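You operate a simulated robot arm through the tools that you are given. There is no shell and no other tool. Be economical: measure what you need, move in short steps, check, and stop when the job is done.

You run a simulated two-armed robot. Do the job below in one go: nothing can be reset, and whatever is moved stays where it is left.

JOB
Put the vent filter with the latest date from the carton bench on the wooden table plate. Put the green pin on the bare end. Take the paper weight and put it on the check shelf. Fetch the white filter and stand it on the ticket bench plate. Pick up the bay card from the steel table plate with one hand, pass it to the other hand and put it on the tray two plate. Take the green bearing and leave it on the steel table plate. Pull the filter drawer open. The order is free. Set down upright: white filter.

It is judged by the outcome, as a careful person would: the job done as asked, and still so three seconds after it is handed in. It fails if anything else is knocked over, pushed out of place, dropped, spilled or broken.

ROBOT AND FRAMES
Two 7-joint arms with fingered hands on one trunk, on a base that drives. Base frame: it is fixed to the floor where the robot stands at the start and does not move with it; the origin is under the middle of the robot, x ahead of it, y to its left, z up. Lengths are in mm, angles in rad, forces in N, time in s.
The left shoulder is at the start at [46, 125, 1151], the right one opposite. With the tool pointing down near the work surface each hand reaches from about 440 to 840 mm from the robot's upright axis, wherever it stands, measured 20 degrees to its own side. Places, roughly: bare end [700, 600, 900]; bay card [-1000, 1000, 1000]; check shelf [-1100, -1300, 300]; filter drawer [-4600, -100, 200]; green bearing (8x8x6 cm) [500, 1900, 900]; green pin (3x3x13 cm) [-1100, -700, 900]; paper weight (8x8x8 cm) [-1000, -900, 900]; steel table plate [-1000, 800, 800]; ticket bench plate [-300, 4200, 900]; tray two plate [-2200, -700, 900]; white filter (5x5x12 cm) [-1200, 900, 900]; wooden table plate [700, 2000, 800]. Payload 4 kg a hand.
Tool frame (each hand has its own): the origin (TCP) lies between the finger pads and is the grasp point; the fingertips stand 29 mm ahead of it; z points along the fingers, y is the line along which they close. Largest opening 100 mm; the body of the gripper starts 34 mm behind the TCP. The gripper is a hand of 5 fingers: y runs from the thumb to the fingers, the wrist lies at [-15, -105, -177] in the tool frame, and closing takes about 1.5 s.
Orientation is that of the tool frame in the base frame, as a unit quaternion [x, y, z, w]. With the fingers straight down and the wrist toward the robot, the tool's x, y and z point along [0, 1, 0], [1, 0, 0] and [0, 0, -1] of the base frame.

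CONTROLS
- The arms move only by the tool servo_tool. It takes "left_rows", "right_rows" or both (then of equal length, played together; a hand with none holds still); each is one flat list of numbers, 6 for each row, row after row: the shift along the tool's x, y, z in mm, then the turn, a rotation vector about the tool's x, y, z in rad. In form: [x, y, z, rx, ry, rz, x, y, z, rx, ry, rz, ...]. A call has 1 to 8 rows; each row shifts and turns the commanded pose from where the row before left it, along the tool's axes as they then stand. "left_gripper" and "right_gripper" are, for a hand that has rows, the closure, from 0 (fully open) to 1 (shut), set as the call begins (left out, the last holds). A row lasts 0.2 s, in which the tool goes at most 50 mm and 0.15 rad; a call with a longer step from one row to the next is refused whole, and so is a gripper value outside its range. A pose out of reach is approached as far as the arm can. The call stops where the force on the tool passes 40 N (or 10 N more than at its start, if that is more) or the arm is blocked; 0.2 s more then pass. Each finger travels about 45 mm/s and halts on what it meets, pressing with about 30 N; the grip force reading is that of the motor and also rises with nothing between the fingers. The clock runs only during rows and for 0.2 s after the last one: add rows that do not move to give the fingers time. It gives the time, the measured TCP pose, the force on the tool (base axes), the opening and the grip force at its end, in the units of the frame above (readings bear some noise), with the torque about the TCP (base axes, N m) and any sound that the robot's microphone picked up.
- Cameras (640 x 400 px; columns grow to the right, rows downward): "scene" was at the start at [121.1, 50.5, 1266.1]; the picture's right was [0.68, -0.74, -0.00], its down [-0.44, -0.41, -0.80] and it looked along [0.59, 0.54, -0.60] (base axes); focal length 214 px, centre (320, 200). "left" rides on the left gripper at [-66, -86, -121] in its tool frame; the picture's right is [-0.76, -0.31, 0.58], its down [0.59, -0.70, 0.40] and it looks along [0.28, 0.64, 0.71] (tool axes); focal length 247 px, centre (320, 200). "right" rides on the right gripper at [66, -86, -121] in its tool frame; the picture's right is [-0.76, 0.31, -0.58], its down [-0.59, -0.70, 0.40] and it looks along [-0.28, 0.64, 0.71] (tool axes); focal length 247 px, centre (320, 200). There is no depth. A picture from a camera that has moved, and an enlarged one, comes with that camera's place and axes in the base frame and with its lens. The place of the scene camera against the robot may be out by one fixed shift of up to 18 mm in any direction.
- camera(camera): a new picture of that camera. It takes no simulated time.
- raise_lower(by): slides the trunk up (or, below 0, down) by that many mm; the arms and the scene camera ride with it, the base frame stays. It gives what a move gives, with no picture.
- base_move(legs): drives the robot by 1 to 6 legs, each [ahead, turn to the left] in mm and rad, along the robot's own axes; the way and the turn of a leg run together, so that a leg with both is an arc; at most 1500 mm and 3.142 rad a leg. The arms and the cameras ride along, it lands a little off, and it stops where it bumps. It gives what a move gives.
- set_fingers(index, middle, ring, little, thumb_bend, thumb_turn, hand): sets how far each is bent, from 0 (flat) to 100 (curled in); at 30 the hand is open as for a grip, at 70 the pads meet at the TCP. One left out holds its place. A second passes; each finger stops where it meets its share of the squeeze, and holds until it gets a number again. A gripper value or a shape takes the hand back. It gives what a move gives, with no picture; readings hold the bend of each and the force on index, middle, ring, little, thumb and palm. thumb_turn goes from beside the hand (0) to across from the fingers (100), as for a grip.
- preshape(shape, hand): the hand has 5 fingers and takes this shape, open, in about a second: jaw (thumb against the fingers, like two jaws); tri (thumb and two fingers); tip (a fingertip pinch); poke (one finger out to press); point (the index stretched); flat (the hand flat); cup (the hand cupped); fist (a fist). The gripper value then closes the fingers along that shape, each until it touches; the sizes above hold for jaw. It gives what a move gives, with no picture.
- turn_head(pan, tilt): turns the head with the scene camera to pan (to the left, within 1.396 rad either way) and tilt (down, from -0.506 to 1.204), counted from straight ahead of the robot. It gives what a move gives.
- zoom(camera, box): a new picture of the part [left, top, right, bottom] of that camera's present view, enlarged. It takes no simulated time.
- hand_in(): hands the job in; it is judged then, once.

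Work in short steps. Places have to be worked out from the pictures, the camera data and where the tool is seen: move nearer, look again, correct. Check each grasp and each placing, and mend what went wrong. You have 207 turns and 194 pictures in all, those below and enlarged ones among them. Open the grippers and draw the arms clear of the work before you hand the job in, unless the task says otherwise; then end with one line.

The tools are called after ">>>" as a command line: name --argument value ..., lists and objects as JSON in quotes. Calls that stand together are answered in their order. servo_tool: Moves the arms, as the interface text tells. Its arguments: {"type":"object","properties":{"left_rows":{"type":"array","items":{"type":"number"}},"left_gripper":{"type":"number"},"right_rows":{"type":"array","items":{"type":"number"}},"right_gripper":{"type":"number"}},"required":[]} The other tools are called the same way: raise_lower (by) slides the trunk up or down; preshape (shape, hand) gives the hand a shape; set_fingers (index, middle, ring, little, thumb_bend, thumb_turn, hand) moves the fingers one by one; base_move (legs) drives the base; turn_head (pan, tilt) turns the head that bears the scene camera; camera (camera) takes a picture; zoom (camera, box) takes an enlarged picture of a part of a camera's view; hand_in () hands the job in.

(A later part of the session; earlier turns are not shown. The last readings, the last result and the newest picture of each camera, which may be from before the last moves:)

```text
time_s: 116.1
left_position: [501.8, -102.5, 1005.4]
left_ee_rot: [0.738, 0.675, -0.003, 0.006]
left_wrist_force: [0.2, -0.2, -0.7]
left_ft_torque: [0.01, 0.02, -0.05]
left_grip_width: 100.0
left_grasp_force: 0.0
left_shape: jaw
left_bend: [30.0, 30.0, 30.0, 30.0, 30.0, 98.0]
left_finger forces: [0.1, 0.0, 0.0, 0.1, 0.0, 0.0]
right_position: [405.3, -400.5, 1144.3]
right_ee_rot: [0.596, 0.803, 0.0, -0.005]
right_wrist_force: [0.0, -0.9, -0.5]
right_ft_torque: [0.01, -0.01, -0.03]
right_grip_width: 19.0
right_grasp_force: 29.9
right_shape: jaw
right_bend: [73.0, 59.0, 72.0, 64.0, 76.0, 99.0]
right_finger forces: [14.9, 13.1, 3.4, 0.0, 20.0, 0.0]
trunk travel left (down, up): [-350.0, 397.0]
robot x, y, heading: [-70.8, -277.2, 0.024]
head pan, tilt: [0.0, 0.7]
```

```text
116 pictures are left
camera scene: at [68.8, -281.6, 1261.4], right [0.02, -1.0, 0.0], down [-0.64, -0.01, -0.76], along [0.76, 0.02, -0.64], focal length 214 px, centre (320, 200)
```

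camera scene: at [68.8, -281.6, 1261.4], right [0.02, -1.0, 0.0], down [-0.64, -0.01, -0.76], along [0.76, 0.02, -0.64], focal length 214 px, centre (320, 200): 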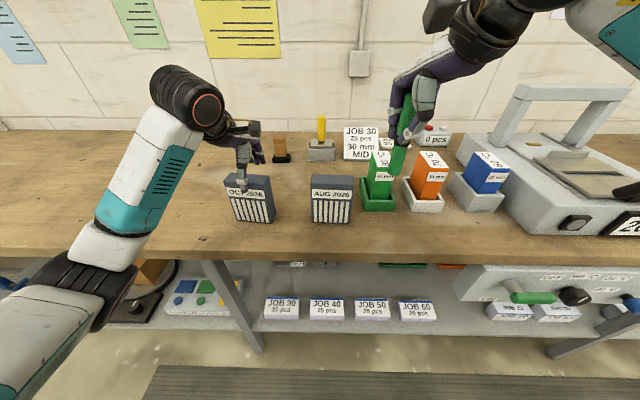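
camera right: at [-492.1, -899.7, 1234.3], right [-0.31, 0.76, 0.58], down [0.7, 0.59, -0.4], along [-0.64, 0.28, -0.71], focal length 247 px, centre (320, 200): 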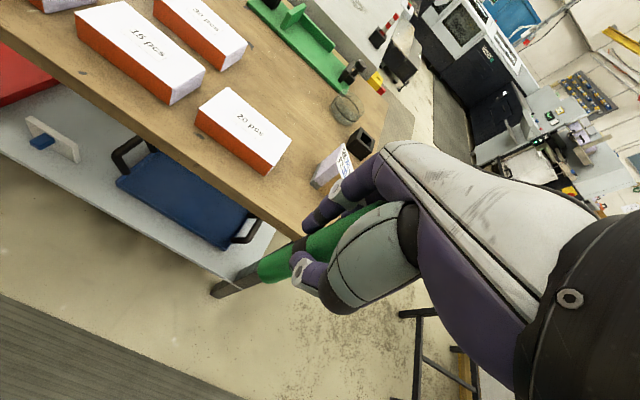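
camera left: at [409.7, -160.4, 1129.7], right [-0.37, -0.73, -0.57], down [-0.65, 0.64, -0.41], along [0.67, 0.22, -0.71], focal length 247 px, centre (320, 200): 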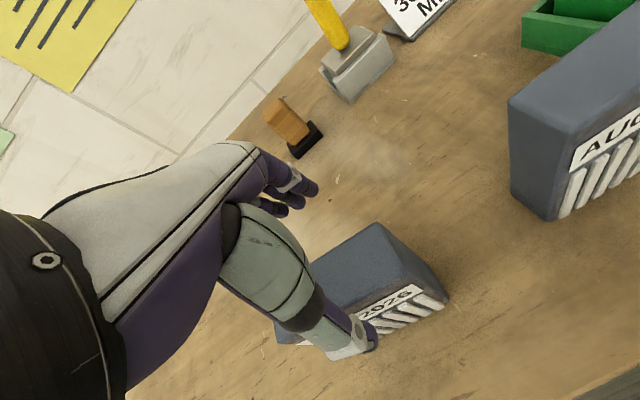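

Aligned within a few mm; shift slightly, descend to 917 and close.

>>> servo_tool --left_rows '[8, -6, 30, 0, 0, 0, 0, 0, 30, 0, 0, 0, 0, 0, 28, 0, 0, 0, 0, 0, 0, 0, 0, 0]'

>>> servo_tool --left_rows '[0, 0, 0, 0, 0, 0, 0, 0, 0, 0, 0, 0, 0, 0, 0, 0, 0, 0, 0, 0, 0, 0, 0, 0, 0, 0, 0, 0, 0, 0, 0, 0, 0, 0, 0, 0]' --left_gripper 1.0

>>> servo_tool --left_rows '[0, 0, -15, 0, 0, 0, 0, 0, -25, 0, 0, 0, 0, 0, -40, 0, 0, 0, 0, 0, -40, 0, 0, 0]'

>>> camera --camera "left"

>>> camera --camera "scene"

```text
time_s: 116.9
left_position: [501.7, -96.8, 934.9]
left_ee_rot: [0.737, 0.675, 0.008, 0.023]
left_wrist_force: [0.7, -1.6, 15.6]
left_ft_torque: [0.12, -0.07, -0.1]
left_grip_width: 100.0
left_grasp_force: 0.0
left_shape: jaw
left_bend: [30.0, 30.0, 30.0, 30.0, 30.0, 98.0]
left_finger forces: [0.0, 0.1, 0.0, 1.2, 2.6, 12.6]
right_position: [405.5, -400.7, 1143.8]
right_ee_rot: [0.597, 0.802, 0.0, -0.005]
right_wrist_force: [0.3, 0.2, -1.2]
right_ft_torque: [0.02, 0.05, 0.03]
right_grip_width: 19.1
right_grasp_force: 29.6
right_shape: jaw
right_bend: [73.0, 59.0, 72.0, 64.0, 76.0, 99.0]
right_finger forces: [14.9, 13.2, 3.4, 0.0, 20.0, 0.0]
trunk travel left (down, up): [-350.0, 397.0]
robot x, y, heading: [-70.8, -278.9, 0.021]
head pan, tilt: [0.0, 0.7]
stopped in row 4 (left hand): the force on the tool passed its limit (the readings are from after the stop); the commanded pose is now the measured one
```

```text
time_s: 118.3
left_position: [499.5, -96.5, 934.6]
left_ee_rot: [0.737, 0.675, 0.008, 0.022]
left_wrist_force: [10.1, 0.1, 25.4]
left_ft_torque: [0.16, -1.0, -0.18]
left_grip_width: 40.3
left_grasp_force: 30.3
left_shape: jaw
left_bend: [63.0, 67.0, 73.0, 42.0, 41.0, 99.0]
left_finger forces: [26.5, 13.8, 3.0, 2.8, 36.0, 21.2]
right_position: [404.3, -401.8, 1145.4]
right_ee_rot: [0.597, 0.802, 0.001, -0.004]
right_wrist_force: [0.3, -0.1, -1.9]
right_ft_torque: [-0.01, 0.02, -0.01]
right_grip_width: 19.0
right_grasp_force: 30.3
right_shape: jaw
right_bend: [73.0, 59.0, 72.0, 64.0, 76.0, 99.0]
right_finger forces: [14.8, 13.1, 3.5, 0.0, 20.1, 0.1]
trunk travel left (down, up): [-350.0, 397.0]
robot x, y, heading: [-73.2, -274.8, 0.022]
head pan, tilt: [0.0, 0.7]
```

```text
time_s: 119.3
left_position: [495.9, -94.4, 1051.2]
left_ee_rot: [0.738, 0.674, 0.005, 0.018]
left_wrist_force: [0.0, -0.5, -1.2]
left_ft_torque: [0.02, -0.01, 0.0]
left_grip_width: 39.8
left_grasp_force: 30.2
left_shape: jaw
left_bend: [64.0, 69.0, 71.0, 61.0, 39.0, 98.0]
left_finger forces: [23.2, 10.8, 2.9, 2.5, 38.4, 6.7]
right_position: [405.4, -401.3, 1144.3]
right_ee_rot: [0.597, 0.802, 0.001, -0.005]
right_wrist_force: [0.4, -0.2, -1.8]
right_ft_torque: [0.0, 0.04, -0.01]
right_grip_width: 19.1
right_grasp_force: 29.9
right_shape: jaw
right_bend: [73.0, 59.0, 72.0, 64.0, 76.0, 99.0]
right_finger forces: [14.8, 13.1, 3.4, 0.0, 20.1, 0.0]
trunk travel left (down, up): [-350.0, 397.0]
robot x, y, heading: [-74.4, -278.2, 0.017]
head pan, tilt: [0.0, 0.7]
```

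```text
115 pictures are left
camera left: at [401.0, -150.2, 1172.2], right [-0.35, -0.74, -0.57], down [-0.63, 0.64, -0.43], along [0.69, 0.21, -0.7], focal length 247 px, centre (320, 200)
```

left: 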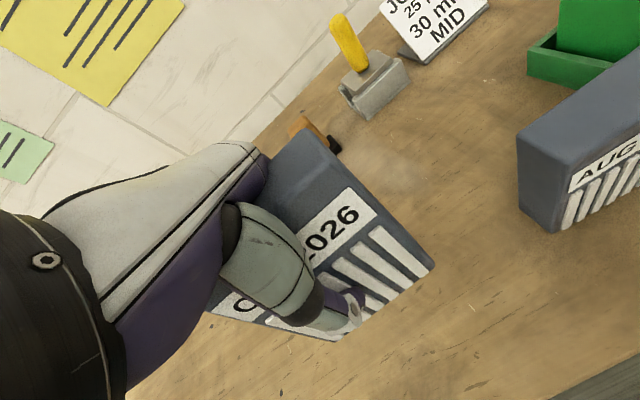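

```text
114 pictures are left
camera scene: at [68.8, -281.7, 1261.4], right [0.02, -1.0, 0.0], down [-0.64, -0.01, -0.76], along [0.76, 0.02, -0.64], focal length 214 px, centre (320, 200)
```

scene: 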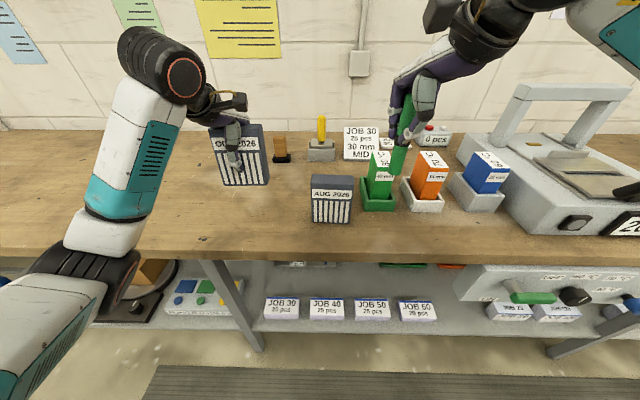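

Filter held firmly. Raise it a little and drive to face the bare stretch of the bench around y≈600.

>>> servo_tool --left_rows '[0, -20, -40, 0, 0, 0, 0, -30, -20, 0, 0, 0]'

>>> base_move --legs '[[0, 1.55], [1080, 0], [0, -1.57]]'

>>> camera --camera "scene"

>>> camera --camera "right"

```text
time_s: 119.9
left_position: [443.3, -87.2, 1109.3]
left_ee_rot: [0.737, 0.676, 0.006, 0.018]
left_wrist_force: [-0.3, 0.2, -1.9]
left_ft_torque: [0.0, -0.02, 0.01]
left_grip_width: 40.0
left_grasp_force: 29.7
left_shape: jaw
left_bend: [64.0, 69.0, 71.0, 61.0, 39.0, 98.0]
left_finger forces: [23.4, 10.8, 2.9, 2.4, 38.4, 6.5]
right_position: [405.7, -400.0, 1144.9]
right_ee_rot: [0.597, 0.802, 0.002, -0.004]
right_wrist_force: [-0.9, -1.0, -0.9]
right_ft_torque: [0.01, 0.0, 0.0]
right_grip_width: 19.1
right_grasp_force: 30.0
right_shape: jaw
right_bend: [73.0, 59.0, 72.0, 64.0, 76.0, 99.0]
right_finger forces: [14.7, 13.1, 3.5, 0.0, 20.0, 0.0]
trunk travel left (down, up): [-350.0, 397.0]
robot x, y, heading: [-72.8, -275.6, 0.026]
head pan, tilt: [0.0, 0.7]
```

```text
time_s: 133.1
left_position: [455.4, 968.1, 1108.5]
left_ee_rot: [0.753, 0.658, 0.005, 0.02]
left_wrist_force: [0.6, 0.4, -1.9]
left_ft_torque: [0.02, 0.01, -0.03]
left_grip_width: 38.9
left_grasp_force: 30.4
left_shape: jaw
left_bend: [65.0, 70.0, 71.0, 73.0, 39.0, 98.0]
left_finger forces: [21.2, 10.2, 2.9, 1.6, 33.0, 6.2]
right_position: [403.4, 659.1, 1144.1]
right_ee_rot: [0.614, 0.789, 0.001, -0.005]
right_wrist_force: [0.1, 0.0, -1.4]
right_ft_torque: [0.0, 0.03, 0.0]
right_grip_width: 18.9
right_grasp_force: 29.8
right_shape: jaw
right_bend: [73.0, 60.0, 72.0, 64.0, 77.0, 99.0]
right_finger forces: [15.3, 13.0, 3.6, 0.1, 19.1, 0.1]
trunk travel left (down, up): [-350.0, 397.0]
robot x, y, heading: [-67.3, 802.4, -0.021]
head pan, tilt: [0.0, 0.7]
```

```text
113 pictures are left
camera scene: at [74.3, 792.4, 1261.4], right [-0.02, -1.0, 0.0], down [-0.64, 0.01, -0.76], along [0.76, -0.02, -0.64], focal length 214 px, centre (320, 200)
```

scene: 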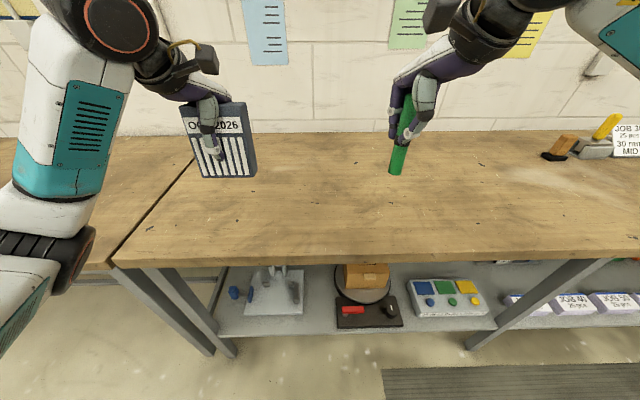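

```text
112 pictures are left
camera right: at [306.5, 700.3, 1267.5], right [0.49, -0.66, 0.57], down [-0.54, -0.74, -0.4], along [0.69, -0.11, -0.72], focal length 247 px, centre (320, 200)
```

right: 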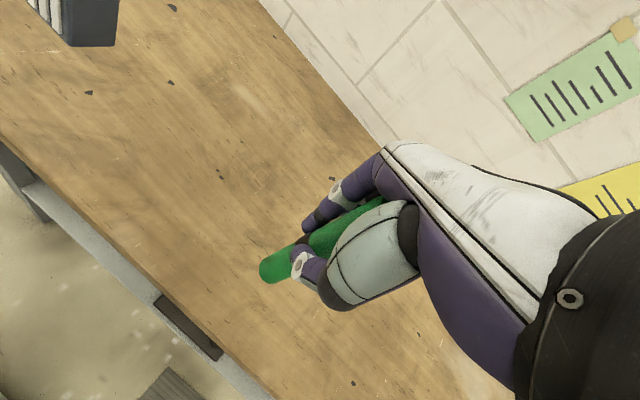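

This bench ends near y≈1010, so the spot in front is its bare end. I move the right hand with the pin to ≈[620,620] and lower toward the surface.

>>> servo_tool --right_rows '[-18, 40, 0, 0, 0, 0, -18, 40, 0, 0, 0, 0, -18, 40, 0, 0, 0, 0, -18, 40, 0, 0, 0, 0, -18, 40, 20, 0, 0, 0, 0, 0, 48, 0, 0, 0, 0, 0, 48, 0, 0, 0, 0, 0, 48, 0, 0, 0]'

>>> camera --camera "right"

>>> zoom --camera "scene" --box '[320, 80, 500, 200]'

```text
time_s: 134.9
left_position: [457.0, 968.4, 1109.1]
left_ee_rot: [0.752, 0.658, 0.005, 0.019]
left_wrist_force: [0.7, -0.3, -0.2]
left_ft_torque: [0.0, 0.02, 0.03]
left_grip_width: 39.2
left_grasp_force: 30.2
left_shape: jaw
left_bend: [65.0, 70.0, 71.0, 73.0, 39.0, 98.0]
left_finger forces: [21.3, 10.4, 2.9, 1.5, 33.0, 6.2]
right_position: [620.7, 621.8, 976.4]
right_ee_rot: [0.614, 0.789, 0.001, -0.006]
right_wrist_force: [0.1, -0.8, -0.6]
right_ft_torque: [0.02, 0.06, -0.02]
right_grip_width: 19.1
right_grasp_force: 29.9
right_shape: jaw
right_bend: [73.0, 60.0, 72.0, 64.0, 77.0, 99.0]
right_finger forces: [15.1, 13.1, 3.9, 0.0, 19.4, 0.1]
trunk travel left (down, up): [-350.0, 397.0]
robot x, y, heading: [-67.4, 805.4, -0.022]
head pan, tilt: [0.0, 0.7]
```

```text
111 pictures are left
camera right: at [521.7, 662.8, 1100.8], right [0.49, -0.66, 0.57], down [-0.54, -0.74, -0.4], along [0.69, -0.11, -0.72], focal length 247 px, centre (320, 200)
```

right: 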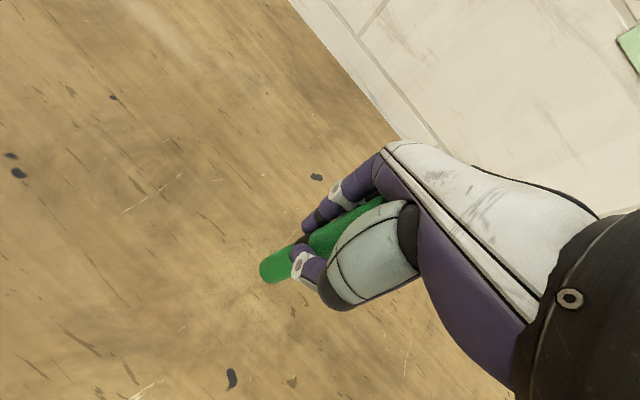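

```text
3.33 times, centred on (410, 140) of scene
camera zoom: at [74.8, 792.2, 1261.3], right [-0.02, -1.0, 0.0], down [-0.64, 0.01, -0.76], along [0.76, -0.02, -0.64], focal length 715 px, centre (20, 400)
```

zoom: 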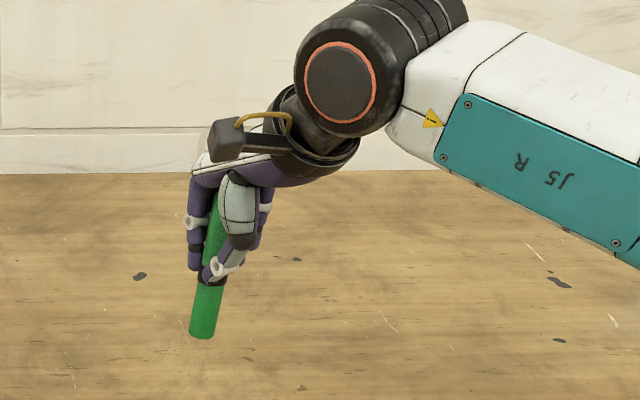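

Pin looks vertical. Lower in small steps to contact.

>>> servo_tool --right_rows '[0, 0, 12, 0, 0, 0, 0, 0, 8, 0, 0, 0, 0, 0, 0, 0, 0, 0]'

>>> servo_tool --right_rows '[0, 0, 4, 0, 0, 0, 0, 0, 0, 0, 0, 0]'

>>> camera --camera "right"

```text
time_s: 135.7
left_position: [456.2, 968.4, 1109.3]
left_ee_rot: [0.752, 0.658, 0.005, 0.019]
left_wrist_force: [0.1, -0.2, -1.4]
left_ft_torque: [-0.03, 0.05, -0.02]
left_grip_width: 38.9
left_grasp_force: 30.0
left_shape: jaw
left_bend: [65.0, 70.0, 71.0, 73.0, 39.0, 98.0]
left_finger forces: [21.2, 10.2, 2.9, 1.5, 33.0, 6.2]
right_position: [620.7, 621.1, 957.8]
right_ee_rot: [0.614, 0.789, -0.001, -0.004]
right_wrist_force: [0.2, -0.9, -1.7]
right_ft_torque: [0.0, 0.01, 0.0]
right_grip_width: 18.6
right_grasp_force: 30.1
right_shape: jaw
right_bend: [73.0, 60.0, 72.0, 64.0, 77.0, 99.0]
right_finger forces: [15.1, 13.0, 3.9, 0.0, 19.4, 0.0]
trunk travel left (down, up): [-350.0, 397.0]
robot x, y, heading: [-68.2, 806.0, -0.022]
head pan, tilt: [0.0, 0.7]
```

```text
time_s: 136.3
left_position: [455.3, 969.2, 1108.5]
left_ee_rot: [0.752, 0.659, 0.005, 0.019]
left_wrist_force: [-0.3, 0.0, -0.6]
left_ft_torque: [-0.02, -0.01, -0.02]
left_grip_width: 39.1
left_grasp_force: 29.9
left_shape: jaw
left_bend: [65.0, 70.0, 71.0, 73.0, 39.0, 98.0]
left_finger forces: [21.2, 10.2, 2.9, 1.6, 32.9, 6.2]
right_position: [619.8, 621.1, 955.4]
right_ee_rot: [0.614, 0.789, 0.001, -0.005]
right_wrist_force: [-0.7, 0.2, -1.8]
right_ft_torque: [-0.01, 0.0, 0.02]
right_grip_width: 18.8
right_grasp_force: 30.4
right_shape: jaw
right_bend: [73.0, 60.0, 72.0, 64.0, 77.0, 99.0]
right_finger forces: [15.1, 13.1, 3.9, 0.0, 19.3, 0.0]
trunk travel left (down, up): [-350.0, 397.0]
robot x, y, heading: [-70.8, 803.0, -0.023]
head pan, tilt: [0.0, 0.7]
```

```text
109 pictures are left
camera right: at [521.5, 663.2, 1077.7], right [0.49, -0.66, 0.57], down [-0.54, -0.74, -0.4], along [0.69, -0.11, -0.72], focal length 247 px, centre (320, 200)
```

right: 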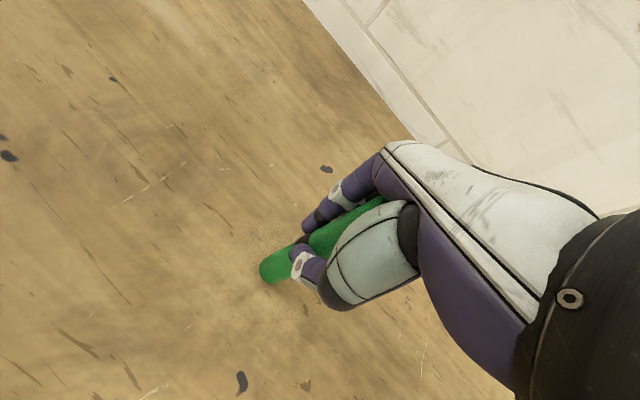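

Still no contact; continue by a few mm at a time.

>>> servo_tool --right_rows '[0, 0, 4, 0, 0, 0, 0, 0, 0, 0, 0, 0]'

>>> servo_tool --right_rows '[0, 0, 4, 0, 0, 0, 0, 0, 0, 0, 0, 0]'

>>> servo_tool --right_rows '[0, 0, 3, 0, 0, 0, 0, 0, 0, 0, 0, 0]'

```text
time_s: 136.9
left_position: [458.1, 969.0, 1108.6]
left_ee_rot: [0.753, 0.658, 0.005, 0.018]
left_wrist_force: [-0.8, -0.1, -1.1]
left_ft_torque: [0.03, -0.02, 0.03]
left_grip_width: 39.2
left_grasp_force: 30.1
left_shape: jaw
left_bend: [65.0, 70.0, 71.0, 73.0, 39.0, 98.0]
left_finger forces: [21.2, 10.2, 2.9, 1.7, 33.0, 6.3]
right_position: [619.6, 621.9, 949.6]
right_ee_rot: [0.614, 0.789, 0.0, -0.005]
right_wrist_force: [-0.3, 0.5, -2.3]
right_ft_torque: [-0.02, 0.03, 0.02]
right_grip_width: 18.8
right_grasp_force: 29.6
right_shape: jaw
right_bend: [73.0, 60.0, 72.0, 64.0, 77.0, 99.0]
right_finger forces: [15.1, 13.0, 3.9, 0.1, 19.3, 0.0]
trunk travel left (down, up): [-350.0, 397.0]
robot x, y, heading: [-68.0, 801.7, -0.022]
head pan, tilt: [0.0, 0.7]
```

```text
time_s: 137.5
left_position: [457.2, 969.1, 1107.8]
left_ee_rot: [0.752, 0.658, 0.005, 0.02]
left_wrist_force: [0.2, 0.6, -0.5]
left_ft_torque: [0.0, 0.01, -0.02]
left_grip_width: 39.4
left_grasp_force: 29.9
left_shape: jaw
left_bend: [65.0, 70.0, 71.0, 73.0, 39.0, 98.0]
left_finger forces: [21.1, 10.2, 3.0, 1.5, 33.0, 6.2]
right_position: [618.9, 621.3, 947.1]
right_ee_rot: [0.614, 0.789, 0.001, -0.004]
right_wrist_force: [-1.3, -0.6, 4.7]
right_ft_torque: [-0.03, 0.0, 0.01]
right_grip_width: 19.1
right_grasp_force: 30.2
right_shape: jaw
right_bend: [73.0, 60.0, 72.0, 64.0, 77.0, 99.0]
right_finger forces: [15.2, 13.6, 4.0, 0.0, 21.3, 0.0]
trunk travel left (down, up): [-350.0, 397.0]
robot x, y, heading: [-70.8, 803.6, -0.023]
head pan, tilt: [0.0, 0.7]
```

```text
time_s: 138.1
left_position: [454.6, 968.5, 1108.2]
left_ee_rot: [0.753, 0.658, 0.006, 0.019]
left_wrist_force: [-0.5, -1.2, -1.4]
left_ft_torque: [0.0, -0.03, -0.01]
left_grip_width: 39.1
left_grasp_force: 29.7
left_shape: jaw
left_bend: [65.0, 70.0, 71.0, 73.0, 39.0, 98.0]
left_finger forces: [21.2, 10.2, 3.0, 1.5, 33.1, 6.2]
right_position: [620.3, 622.3, 946.3]
right_ee_rot: [0.615, 0.789, 0.003, -0.003]
right_wrist_force: [-0.2, -1.3, 17.1]
right_ft_torque: [-0.02, -0.1, 0.01]
right_grip_width: 19.2
right_grasp_force: 29.9
right_shape: jaw
right_bend: [73.0, 60.0, 72.0, 64.0, 77.0, 99.0]
right_finger forces: [15.5, 14.5, 4.2, 0.0, 24.3, 0.0]
trunk travel left (down, up): [-350.0, 397.0]
robot x, y, heading: [-66.8, 803.6, -0.021]
head pan, tilt: [0.0, 0.7]
```

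Contact at z≈947. Relieve pressure and open partly.

>>> servo_tool --right_rows '[0, 0, -3, 0, 0, 0, 0, 0, 0, 0, 0, 0]'

>>> servo_tool --right_rows '[0, 0, 0, 0, 0, 0, 0, 0, 0, 0, 0, 0, 0, 0, 0, 0, 0, 0, 0, 0, 0, 0, 0, 0, 0, 0, 0, 0, 0, 0, 0, 0, 0, 0, 0, 0]' --right_gripper 0.3

>>> camera --camera "right"

```text
time_s: 138.7
left_position: [456.3, 969.8, 1108.2]
left_ee_rot: [0.753, 0.658, 0.006, 0.02]
left_wrist_force: [-0.3, -0.2, -0.4]
left_ft_torque: [0.02, 0.03, 0.01]
left_grip_width: 39.0
left_grasp_force: 30.6
left_shape: jaw
left_bend: [65.0, 70.0, 71.0, 73.0, 39.0, 98.0]
left_finger forces: [21.2, 10.2, 2.9, 1.6, 33.1, 6.2]
right_position: [618.3, 622.5, 946.7]
right_ee_rot: [0.615, 0.789, 0.002, -0.005]
right_wrist_force: [0.9, -1.9, 11.4]
right_ft_torque: [-0.08, -0.15, 0.01]
right_grip_width: 19.4
right_grasp_force: 30.4
right_shape: jaw
right_bend: [73.0, 60.0, 72.0, 64.0, 77.0, 99.0]
right_finger forces: [15.6, 14.5, 4.2, 0.0, 22.4, 0.0]
trunk travel left (down, up): [-350.0, 397.0]
robot x, y, heading: [-74.3, 804.1, -0.023]
head pan, tilt: [0.0, 0.7]
```

```text
time_s: 140.1
left_position: [456.7, 969.0, 1108.9]
left_ee_rot: [0.752, 0.659, 0.004, 0.019]
left_wrist_force: [-0.2, -0.8, -0.8]
left_ft_torque: [0.0, -0.01, -0.04]
left_grip_width: 39.0
left_grasp_force: 30.3
left_shape: jaw
left_bend: [65.0, 70.0, 71.0, 73.0, 39.0, 98.0]
left_finger forces: [21.1, 10.2, 2.9, 1.7, 33.0, 6.2]
right_position: [618.9, 622.2, 945.6]
right_ee_rot: [0.615, 0.789, 0.001, -0.006]
right_wrist_force: [-0.2, -0.1, 0.5]
right_ft_torque: [-0.01, -0.01, 0.0]
right_grip_width: 69.6
right_grasp_force: 0.0
right_shape: jaw
right_bend: [41.0, 36.0, 26.0, 41.0, 31.0, 99.0]
right_finger forces: [0.0, 0.1, 0.0, 0.0, 0.0, 0.1]
trunk travel left (down, up): [-350.0, 397.0]
robot x, y, heading: [-68.0, 803.0, -0.019]
head pan, tilt: [0.0, 0.7]
```

```text
108 pictures are left
camera right: at [521.2, 663.6, 1069.6], right [0.49, -0.66, 0.57], down [-0.54, -0.74, -0.4], along [0.69, -0.11, -0.72], focal length 247 px, centre (320, 200)
```

right: 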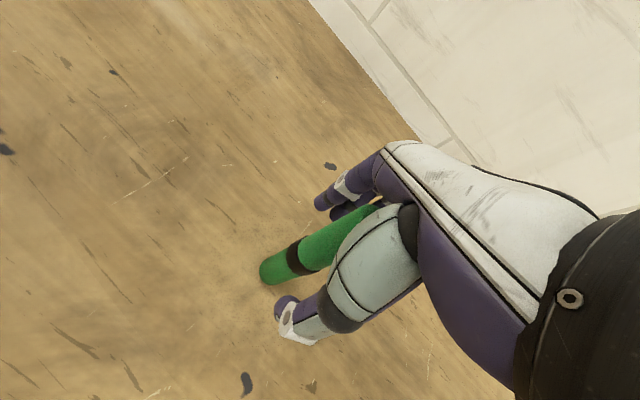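

Pin stands. Open fully, rise straight up, and check.

>>> servo_tool --right_rows '[0, 0, 0, 0, 0, 0, 0, 0, 0, 0, 0, 0, 0, 0, 0, 0, 0, 0, 0, 0, -25, 0, 0, 0, 0, 0, -40, 0, 0, 0, 0, 0, -45, 0, 0, 0, 0, 0, -45, 0, 0, 0, 0, 0, -30, 0, 0, 0]' --right_gripper 0.0

>>> camera --camera "scene"

```text
time_s: 141.9
left_position: [457.3, 968.8, 1108.7]
left_ee_rot: [0.752, 0.659, 0.004, 0.019]
left_wrist_force: [0.0, 0.5, -1.5]
left_ft_torque: [-0.02, -0.04, 0.01]
left_grip_width: 39.0
left_grasp_force: 30.1
left_shape: jaw
left_bend: [65.0, 70.0, 71.0, 73.0, 39.0, 98.0]
left_finger forces: [21.1, 10.2, 3.0, 1.6, 32.9, 6.2]
right_position: [619.3, 619.8, 1131.7]
right_ee_rot: [0.615, 0.788, 0.0, -0.005]
right_wrist_force: [0.2, -0.7, -0.2]
right_ft_torque: [-0.01, -0.01, 0.0]
right_grip_width: 99.7
right_grasp_force: 0.0
right_shape: jaw
right_bend: [30.0, 30.0, 30.0, 30.0, 30.0, 98.0]
right_finger forces: [0.0, 0.0, 0.0, 0.1, 0.0, 0.0]
trunk travel left (down, up): [-350.0, 397.0]
robot x, y, heading: [-68.7, 806.8, -0.018]
head pan, tilt: [0.0, 0.7]
```

```text
107 pictures are left
camera scene: at [74.0, 792.8, 1261.4], right [-0.02, -1.0, 0.0], down [-0.64, 0.01, -0.76], along [0.76, -0.02, -0.64], focal length 214 px, centre (320, 200)
```

scene: 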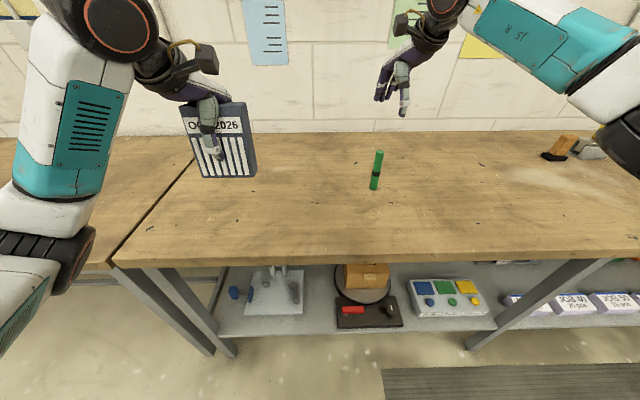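

Pin stands on the bare end. Retract the right hand and drive on to the wooden table at y≈1800.

>>> servo_tool --right_rows '[0, -45, 0, 0, 0, 0, 0, -45, 0, 0, 0, 0, 0, -45, 0, 0, 0, 0, 0, -45, 0, 0, 0, 0]'

>>> base_move --legs '[[0, 1.59], [950, 0], [0, -1.57]]'

>>> camera --camera "scene"

```text
time_s: 142.9
left_position: [456.1, 968.7, 1108.3]
left_ee_rot: [0.752, 0.658, 0.005, 0.019]
left_wrist_force: [-0.3, -0.9, -0.7]
left_ft_torque: [0.0, 0.0, 0.02]
left_grip_width: 39.2
left_grasp_force: 30.3
left_shape: jaw
left_bend: [65.0, 70.0, 71.0, 73.0, 39.0, 98.0]
left_finger forces: [21.2, 10.2, 3.0, 1.6, 33.1, 6.2]
right_position: [443.9, 578.1, 1132.9]
right_ee_rot: [0.615, 0.788, 0.002, -0.005]
right_wrist_force: [0.3, -0.4, 0.1]
right_ft_torque: [0.02, -0.02, 0.01]
right_grip_width: 99.8
right_grasp_force: 0.1
right_shape: jaw
right_bend: [30.0, 30.0, 30.0, 30.0, 30.0, 98.0]
right_finger forces: [0.0, 0.0, 0.0, 0.0, 0.0, 0.0]
trunk travel left (down, up): [-350.0, 397.0]
robot x, y, heading: [-67.6, 805.2, -0.022]
head pan, tilt: [0.0, 0.7]
```

```text
time_s: 155.5
left_position: [453.2, 1937.7, 1108.3]
left_ee_rot: [0.741, 0.672, 0.005, 0.019]
left_wrist_force: [-0.3, 1.0, -1.7]
left_ft_torque: [0.03, 0.06, -0.01]
left_grip_width: 38.6
left_grasp_force: 30.0
left_shape: jaw
left_bend: [65.0, 70.0, 71.0, 73.0, 39.0, 98.0]
left_finger forces: [19.7, 9.7, 2.7, 0.8, 29.0, 6.0]
right_position: [456.7, 1546.9, 1133.0]
right_ee_rot: [0.601, 0.799, 0.0, -0.006]
right_wrist_force: [-0.5, 0.4, 0.2]
right_ft_torque: [0.0, -0.01, -0.05]
right_grip_width: 99.7
right_grasp_force: 0.1
right_shape: jaw
right_bend: [30.0, 30.0, 30.0, 30.0, 30.0, 98.0]
right_finger forces: [0.1, 0.0, 0.1, 0.1, 0.1, 0.0]
trunk travel left (down, up): [-350.0, 397.0]
robot x, y, heading: [-66.9, 1755.5, 0.009]
head pan, tilt: [0.0, 0.7]
```

```text
106 pictures are left
camera scene: at [77.3, 1748.7, 1261.4], right [0.01, -1.0, 0.0], down [-0.64, -0.01, -0.76], along [0.76, 0.01, -0.64], focal length 214 px, centre (320, 200)
```

scene: 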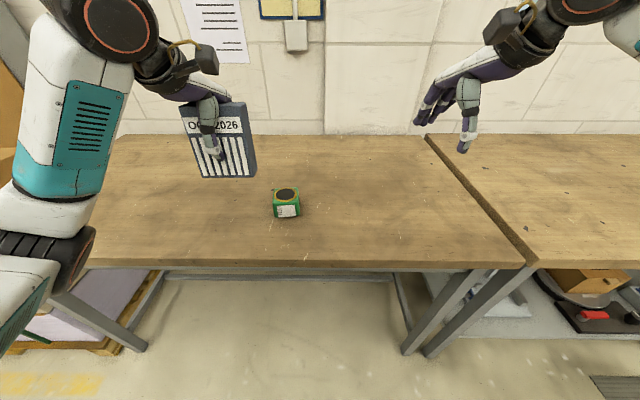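

The plate may be hidden behind the filter in hand; look with the left camera.

>>> camera --camera "left"

>>> camera --camera "right"

```text
105 pictures are left
camera left: at [358.3, 1882.9, 1229.4], right [-0.36, -0.74, -0.57], down [-0.63, 0.65, -0.43], along [0.69, 0.2, -0.69], focal length 247 px, centre (320, 200)
```

left: 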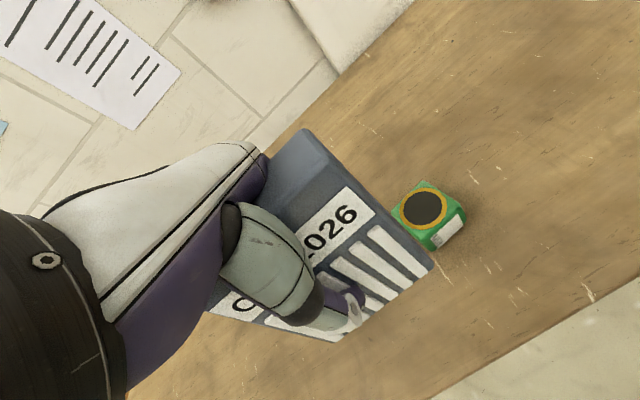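

```text
104 pictures are left
camera right: at [356.7, 1584.8, 1256.4], right [0.51, -0.65, 0.57], down [-0.51, -0.76, -0.4], along [0.69, -0.09, -0.72], focal length 247 px, centre (320, 200)
```

right: 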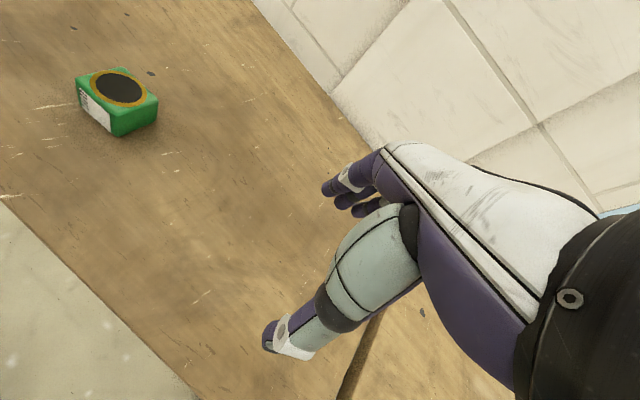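

No separate plate is visible, so the "plate" is the tabletop. I set the filter down at about [610,1980], clear of the green bearing.

>>> servo_tool --left_rows '[14, 38, 0, 0, 0, 0, 14, 38, 0, 0, 0, 0, 14, 38, 0, 0, 0, 0, 14, 38, 0, 0, 0, 0, 0, 0, 45, 0, 0, 0, 0, 0, 45, 0, 0, 0, 0, 0, 45, 0, 0, 0, 0, 0, 22, 0, 0, 0]'

>>> camera --camera "left"

>>> zoom --camera "scene" --box '[160, 90, 340, 230]'

```text
time_s: 157.3
left_position: [616.4, 1975.4, 955.9]
left_ee_rot: [0.74, 0.672, 0.006, 0.019]
left_wrist_force: [0.6, 0.4, 1.1]
left_ft_torque: [0.0, 0.0, 0.0]
left_grip_width: 38.4
left_grasp_force: 29.6
left_shape: jaw
left_bend: [65.0, 70.0, 71.0, 73.0, 39.0, 98.0]
left_finger forces: [19.5, 9.7, 2.7, 0.6, 29.0, 5.6]
right_position: [455.1, 1546.7, 1132.6]
right_ee_rot: [0.6, 0.8, 0.0, -0.005]
right_wrist_force: [0.1, 0.1, 0.2]
right_ft_torque: [0.0, 0.03, -0.03]
right_grip_width: 99.6
right_grasp_force: 0.0
right_shape: jaw
right_bend: [30.0, 30.0, 30.0, 30.0, 30.0, 98.0]
right_finger forces: [0.0, 0.1, 0.1, 0.0, 0.0, 0.0]
trunk travel left (down, up): [-350.0, 397.0]
robot x, y, heading: [-62.8, 1756.7, 0.011]
head pan, tilt: [0.0, 0.7]
```

```text
103 pictures are left
camera left: at [519.7, 1920.2, 1076.3], right [-0.36, -0.74, -0.57], down [-0.63, 0.65, -0.43], along [0.69, 0.21, -0.69], focal length 247 px, centre (320, 200)
```

left: 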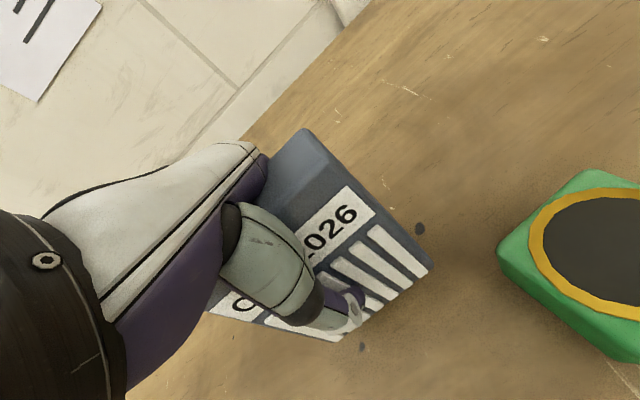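

```text
2.86 times, centred on (250, 160) of scene
camera zoom: at [77.5, 1748.7, 1261.4], right [0.01, -1.0, 0.0], down [-0.64, -0.01, -0.76], along [0.76, 0.01, -0.64], focal length 613 px, centre (520, 314)
```

zoom: 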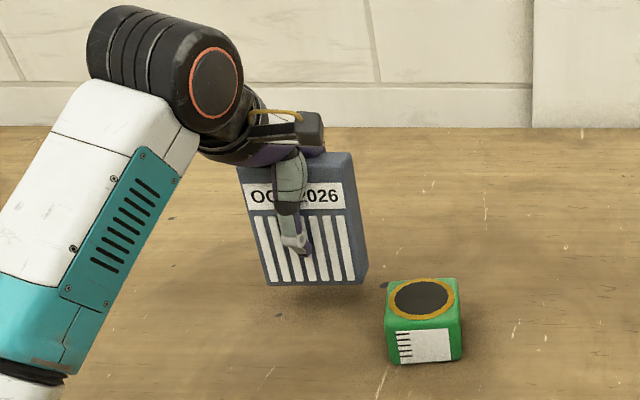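

Filter hovers just above the surface. Lower in small steps to contact.

>>> servo_tool --left_rows '[0, 0, 8, 0, 0, 0, 0, 0, 0, 0, 0, 0]'

>>> servo_tool --left_rows '[0, 0, 6, 0, 0, 0, 0, 0, 0, 0, 0, 0]'

>>> servo_tool --left_rows '[0, 0, 5, 0, 0, 0, 0, 0, 0, 0, 0, 0]'

```text
time_s: 157.9
left_position: [616.1, 1975.8, 947.2]
left_ee_rot: [0.741, 0.671, 0.005, 0.018]
left_wrist_force: [-0.5, 0.2, -1.8]
left_ft_torque: [0.0, 0.0, 0.01]
left_grip_width: 38.5
left_grasp_force: 29.9
left_shape: jaw
left_bend: [65.0, 70.0, 71.0, 73.0, 39.0, 98.0]
left_finger forces: [19.5, 9.6, 2.6, 0.7, 29.0, 5.7]
right_position: [457.2, 1547.2, 1133.3]
right_ee_rot: [0.6, 0.8, 0.0, -0.005]
right_wrist_force: [-0.3, 0.0, 0.7]
right_ft_torque: [0.02, -0.03, 0.0]
right_grip_width: 99.8
right_grasp_force: 0.0
right_shape: jaw
right_bend: [30.0, 30.0, 30.0, 30.0, 30.0, 98.0]
right_finger forces: [0.1, 0.0, 0.0, 0.0, 0.0, 0.1]
trunk travel left (down, up): [-350.0, 397.0]
robot x, y, heading: [-64.0, 1754.5, 0.012]
head pan, tilt: [0.0, 0.7]
```

```text
time_s: 158.5
left_position: [615.0, 1976.3, 942.1]
left_ee_rot: [0.741, 0.671, 0.005, 0.019]
left_wrist_force: [1.0, 0.0, -1.0]
left_ft_torque: [-0.01, -0.02, 0.03]
left_grip_width: 38.5
left_grasp_force: 29.8
left_shape: jaw
left_bend: [65.0, 70.0, 71.0, 73.0, 39.0, 98.0]
left_finger forces: [19.5, 9.6, 2.7, 0.5, 29.1, 5.6]
right_position: [456.7, 1545.5, 1134.0]
right_ee_rot: [0.6, 0.8, 0.001, -0.005]
right_wrist_force: [-0.2, 0.1, 0.9]
right_ft_torque: [0.01, 0.01, -0.01]
right_grip_width: 99.9
right_grasp_force: 0.0
right_shape: jaw
right_bend: [30.0, 30.0, 30.0, 30.0, 30.0, 98.0]
right_finger forces: [0.1, 0.1, 0.0, 0.0, 0.0, 0.0]
trunk travel left (down, up): [-350.0, 397.0]
robot x, y, heading: [-61.0, 1754.6, 0.01]
head pan, tilt: [0.0, 0.7]
```

```text
time_s: 159.1
left_position: [616.1, 1976.5, 936.8]
left_ee_rot: [0.741, 0.671, 0.005, 0.019]
left_wrist_force: [-0.2, -1.0, -1.6]
left_ft_torque: [-0.02, -0.03, -0.02]
left_grip_width: 38.6
left_grasp_force: 30.3
left_shape: jaw
left_bend: [65.0, 70.0, 71.0, 73.0, 39.0, 98.0]
left_finger forces: [19.5, 9.6, 2.7, 0.6, 29.0, 5.7]
right_position: [455.4, 1547.6, 1133.6]
right_ee_rot: [0.601, 0.799, 0.0, -0.006]
right_wrist_force: [0.4, 0.0, 0.4]
right_ft_torque: [0.02, 0.0, 0.03]
right_grip_width: 99.7
right_grasp_force: 0.0
right_shape: jaw
right_bend: [30.0, 30.0, 30.0, 30.0, 30.0, 98.0]
right_finger forces: [0.0, 0.0, 0.0, 0.0, 0.0, 0.1]
trunk travel left (down, up): [-350.0, 397.0]
robot x, y, heading: [-65.0, 1754.5, 0.013]
head pan, tilt: [0.0, 0.7]
```

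Still no contact; continue.

>>> servo_tool --left_rows '[0, 0, 5, 0, 0, 0, 0, 0, 0, 0, 0, 0]'

>>> servo_tool --left_rows '[0, 0, 5, 0, 0, 0, 0, 0, 0, 0, 0, 0]'

>>> zoom --camera "scene" --box '[160, 90, 340, 230]'

```text
time_s: 159.7
left_position: [617.1, 1975.0, 932.2]
left_ee_rot: [0.741, 0.671, 0.005, 0.018]
left_wrist_force: [-0.5, -0.3, -0.9]
left_ft_torque: [-0.01, 0.0, -0.02]
left_grip_width: 38.6
left_grasp_force: 30.4
left_shape: jaw
left_bend: [65.0, 70.0, 71.0, 73.0, 39.0, 98.0]
left_finger forces: [19.5, 9.5, 2.7, 0.6, 28.9, 5.8]
right_position: [455.8, 1547.1, 1133.4]
right_ee_rot: [0.601, 0.799, 0.0, -0.005]
right_wrist_force: [0.0, -0.9, 0.5]
right_ft_torque: [-0.01, 0.02, 0.01]
right_grip_width: 99.9
right_grasp_force: 0.0
right_shape: jaw
right_bend: [30.0, 30.0, 30.0, 30.0, 30.0, 98.0]
right_finger forces: [0.1, 0.0, 0.1, 0.0, 0.0, 0.0]
trunk travel left (down, up): [-350.0, 397.0]
robot x, y, heading: [-63.3, 1755.9, 0.013]
head pan, tilt: [0.0, 0.7]
```

```text
time_s: 160.3
left_position: [616.0, 1975.3, 927.7]
left_ee_rot: [0.741, 0.671, 0.006, 0.019]
left_wrist_force: [0.6, -0.1, -1.7]
left_ft_torque: [-0.02, -0.01, -0.02]
left_grip_width: 38.7
left_grasp_force: 29.5
left_shape: jaw
left_bend: [65.0, 70.0, 71.0, 73.0, 39.0, 98.0]
left_finger forces: [19.5, 9.5, 2.7, 0.6, 29.1, 5.6]
right_position: [456.7, 1547.2, 1132.3]
right_ee_rot: [0.6, 0.8, 0.001, -0.005]
right_wrist_force: [0.9, 0.0, 0.5]
right_ft_torque: [-0.03, -0.04, -0.01]
right_grip_width: 99.7
right_grasp_force: 0.0
right_shape: jaw
right_bend: [30.0, 30.0, 30.0, 30.0, 30.0, 98.0]
right_finger forces: [0.1, 0.1, 0.0, 0.0, 0.1, 0.0]
trunk travel left (down, up): [-350.0, 397.0]
robot x, y, heading: [-67.3, 1757.1, 0.014]
head pan, tilt: [0.0, 0.7]
```

```text
2.86 times, centred on (250, 160) of scene
camera zoom: at [77.4, 1748.7, 1261.4], right [0.01, -1.0, 0.0], down [-0.64, -0.01, -0.76], along [0.76, 0.01, -0.64], focal length 613 px, centre (520, 314)
```

zoom: 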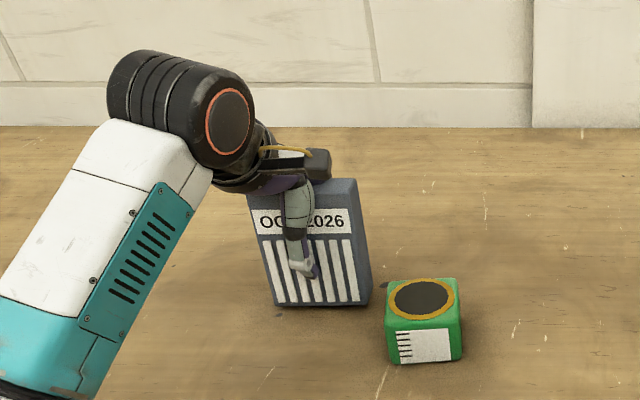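

Nearly down; two more small steps.

>>> servo_tool --left_rows '[0, 0, 5, 0, 0, 0, 0, 0, 0, 0, 0, 0]'

>>> servo_tool --left_rows '[0, 0, 5, 0, 0, 0, 0, 0, 0, 0, 0, 0]'

>>> servo_tool --left_rows '[0, 0, 4, 0, 0, 0, 0, 0, 0, 0, 0, 0]'

```text
time_s: 160.9
left_position: [616.1, 1976.4, 924.3]
left_ee_rot: [0.741, 0.671, 0.007, 0.02]
left_wrist_force: [-0.8, 0.3, 9.6]
left_ft_torque: [0.15, -0.01, 0.0]
left_grip_width: 38.7
left_grasp_force: 29.9
left_shape: jaw
left_bend: [66.0, 70.0, 71.0, 73.0, 39.0, 98.0]
left_finger forces: [19.9, 10.0, 2.9, 0.4, 31.1, 8.4]
right_position: [455.5, 1545.8, 1133.1]
right_ee_rot: [0.6, 0.8, 0.001, -0.004]
right_wrist_force: [-0.1, 0.1, 0.6]
right_ft_torque: [-0.01, -0.01, -0.01]
right_grip_width: 99.6
right_grasp_force: 0.0
right_shape: jaw
right_bend: [30.0, 30.0, 30.0, 30.0, 30.0, 98.0]
right_finger forces: [0.0, 0.0, 0.0, 0.1, 0.0, 0.0]
trunk travel left (down, up): [-350.0, 397.0]
robot x, y, heading: [-61.8, 1753.9, 0.012]
head pan, tilt: [0.0, 0.7]
```

```text
time_s: 161.5
left_position: [617.2, 1974.7, 924.1]
left_ee_rot: [0.74, 0.672, 0.009, 0.023]
left_wrist_force: [0.2, 3.2, 31.8]
left_ft_torque: [0.15, -0.08, -0.01]
left_grip_width: 38.5
left_grasp_force: 29.9
left_shape: jaw
left_bend: [66.0, 70.0, 71.0, 73.0, 38.0, 98.0]
left_finger forces: [20.1, 10.1, 3.0, 0.5, 32.8, 17.0]
right_position: [453.0, 1546.7, 1134.8]
right_ee_rot: [0.6, 0.8, 0.002, -0.004]
right_wrist_force: [0.0, 0.8, -1.0]
right_ft_torque: [-0.01, 0.01, 0.01]
right_grip_width: 100.1
right_grasp_force: 0.0
right_shape: jaw
right_bend: [30.0, 30.0, 30.0, 30.0, 30.0, 98.0]
right_finger forces: [0.1, 0.0, 0.0, 0.0, 0.0, 0.1]
trunk travel left (down, up): [-350.0, 397.0]
robot x, y, heading: [-66.7, 1756.8, 0.012]
head pan, tilt: [0.0, 0.7]
```

```text
time_s: 162.0
left_position: [619.7, 1974.3, 923.6]
left_ee_rot: [0.74, 0.672, 0.012, 0.028]
left_wrist_force: [-3.7, 0.6, 15.2]
left_ft_torque: [0.21, 0.24, 0.05]
left_grip_width: 37.6
left_grasp_force: 29.9
left_shape: jaw
left_bend: [67.0, 70.0, 71.0, 73.0, 36.0, 98.0]
left_finger forces: [19.2, 9.1, 2.2, 0.2, 32.5, 11.8]
right_position: [456.1, 1545.8, 1132.1]
right_ee_rot: [0.6, 0.8, 0.001, -0.005]
right_wrist_force: [0.3, 0.3, -0.6]
right_ft_torque: [0.01, 0.05, 0.05]
right_grip_width: 99.7
right_grasp_force: 0.0
right_shape: jaw
right_bend: [30.0, 30.0, 30.0, 30.0, 30.0, 98.0]
right_finger forces: [0.0, 0.0, 0.0, 0.1, 0.0, 0.1]
trunk travel left (down, up): [-350.0, 397.0]
robot x, y, heading: [-63.9, 1754.4, 0.008]
head pan, tilt: [0.0, 0.7]
stopped in row 2 (left hand): the force on the tool passed its limit (the readings are from after the stop); the commanded pose is now the measured one
```

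Contact at TCP ≈924. Release, then rise.

>>> servo_tool --left_rows '[0, 0, -3, 0, 0, 0, 0, 0, 0, 0, 0, 0, 0, 0, 0, 0, 0, 0, 0, 0, 0, 0, 0, 0, 0, 0, 0, 0, 0, 0, 0, 0, 0, 0, 0, 0, 0, 0, 0, 0, 0, 0, 0, 0, 0, 0, 0, 0]' --left_gripper 0.0

>>> servo_tool --left_rows '[0, 0, -20, 0, 0, 0, 0, 0, -35, 0, 0, 0, 0, 0, -45, 0, 0, 0, 0, 0, -45, 0, 0, 0]'

>>> camera --camera "scene"

>>> camera --camera "left"

```text
time_s: 163.8
left_position: [619.4, 1974.7, 924.6]
left_ee_rot: [0.741, 0.671, 0.012, 0.024]
left_wrist_force: [0.3, 0.1, 12.7]
left_ft_torque: [0.0, -0.09, 0.01]
left_grip_width: 99.8
left_grasp_force: 0.2
left_shape: jaw
left_bend: [30.0, 30.0, 30.0, 30.0, 30.0, 98.0]
left_finger forces: [0.2, 0.1, 0.0, 0.0, 1.2, 11.6]
right_position: [455.8, 1544.8, 1133.0]
right_ee_rot: [0.6, 0.8, 0.002, -0.005]
right_wrist_force: [0.3, -0.4, 0.9]
right_ft_torque: [0.0, 0.02, 0.02]
right_grip_width: 99.9
right_grasp_force: 0.0
right_shape: jaw
right_bend: [30.0, 30.0, 30.0, 30.0, 30.0, 98.0]
right_finger forces: [0.0, 0.0, 0.1, 0.0, 0.0, 0.0]
trunk travel left (down, up): [-350.0, 397.0]
robot x, y, heading: [-66.6, 1755.0, 0.011]
head pan, tilt: [0.0, 0.7]
```

```text
time_s: 164.8
left_position: [611.7, 1978.7, 1070.0]
left_ee_rot: [0.741, 0.671, 0.009, 0.024]
left_wrist_force: [1.1, -0.4, -0.3]
left_ft_torque: [0.04, 0.03, -0.07]
left_grip_width: 100.1
left_grasp_force: 0.0
left_shape: jaw
left_bend: [30.0, 30.0, 30.0, 30.0, 30.0, 98.0]
left_finger forces: [0.1, 0.0, 0.0, 0.1, 0.0, 0.0]
right_position: [455.9, 1546.4, 1132.9]
right_ee_rot: [0.601, 0.799, 0.001, -0.004]
right_wrist_force: [0.1, -0.5, 0.2]
right_ft_torque: [0.02, -0.04, 0.04]
right_grip_width: 99.9
right_grasp_force: 0.1
right_shape: jaw
right_bend: [30.0, 30.0, 30.0, 30.0, 30.0, 98.0]
right_finger forces: [0.0, 0.0, 0.1, 0.1, 0.0, 0.1]
trunk travel left (down, up): [-350.0, 397.0]
robot x, y, heading: [-67.4, 1752.1, 0.014]
head pan, tilt: [0.0, 0.7]
```

```text
100 pictures are left
camera scene: at [77.1, 1748.5, 1261.4], right [0.01, -1.0, 0.0], down [-0.64, -0.01, -0.76], along [0.76, 0.01, -0.64], focal length 214 px, centre (320, 200)
```

scene: 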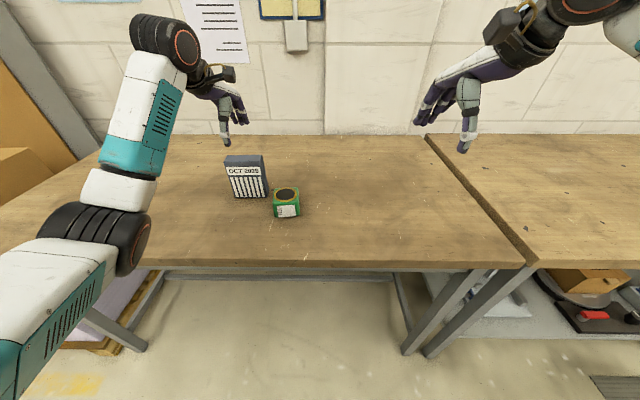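

```text
99 pictures are left
camera left: at [514.4, 1923.4, 1189.4], right [-0.35, -0.74, -0.58], down [-0.62, 0.65, -0.44], along [0.7, 0.2, -0.69], focal length 247 px, centre (320, 200)
```

left: 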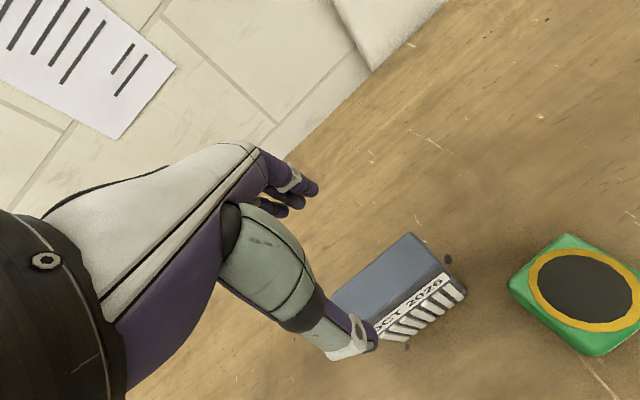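

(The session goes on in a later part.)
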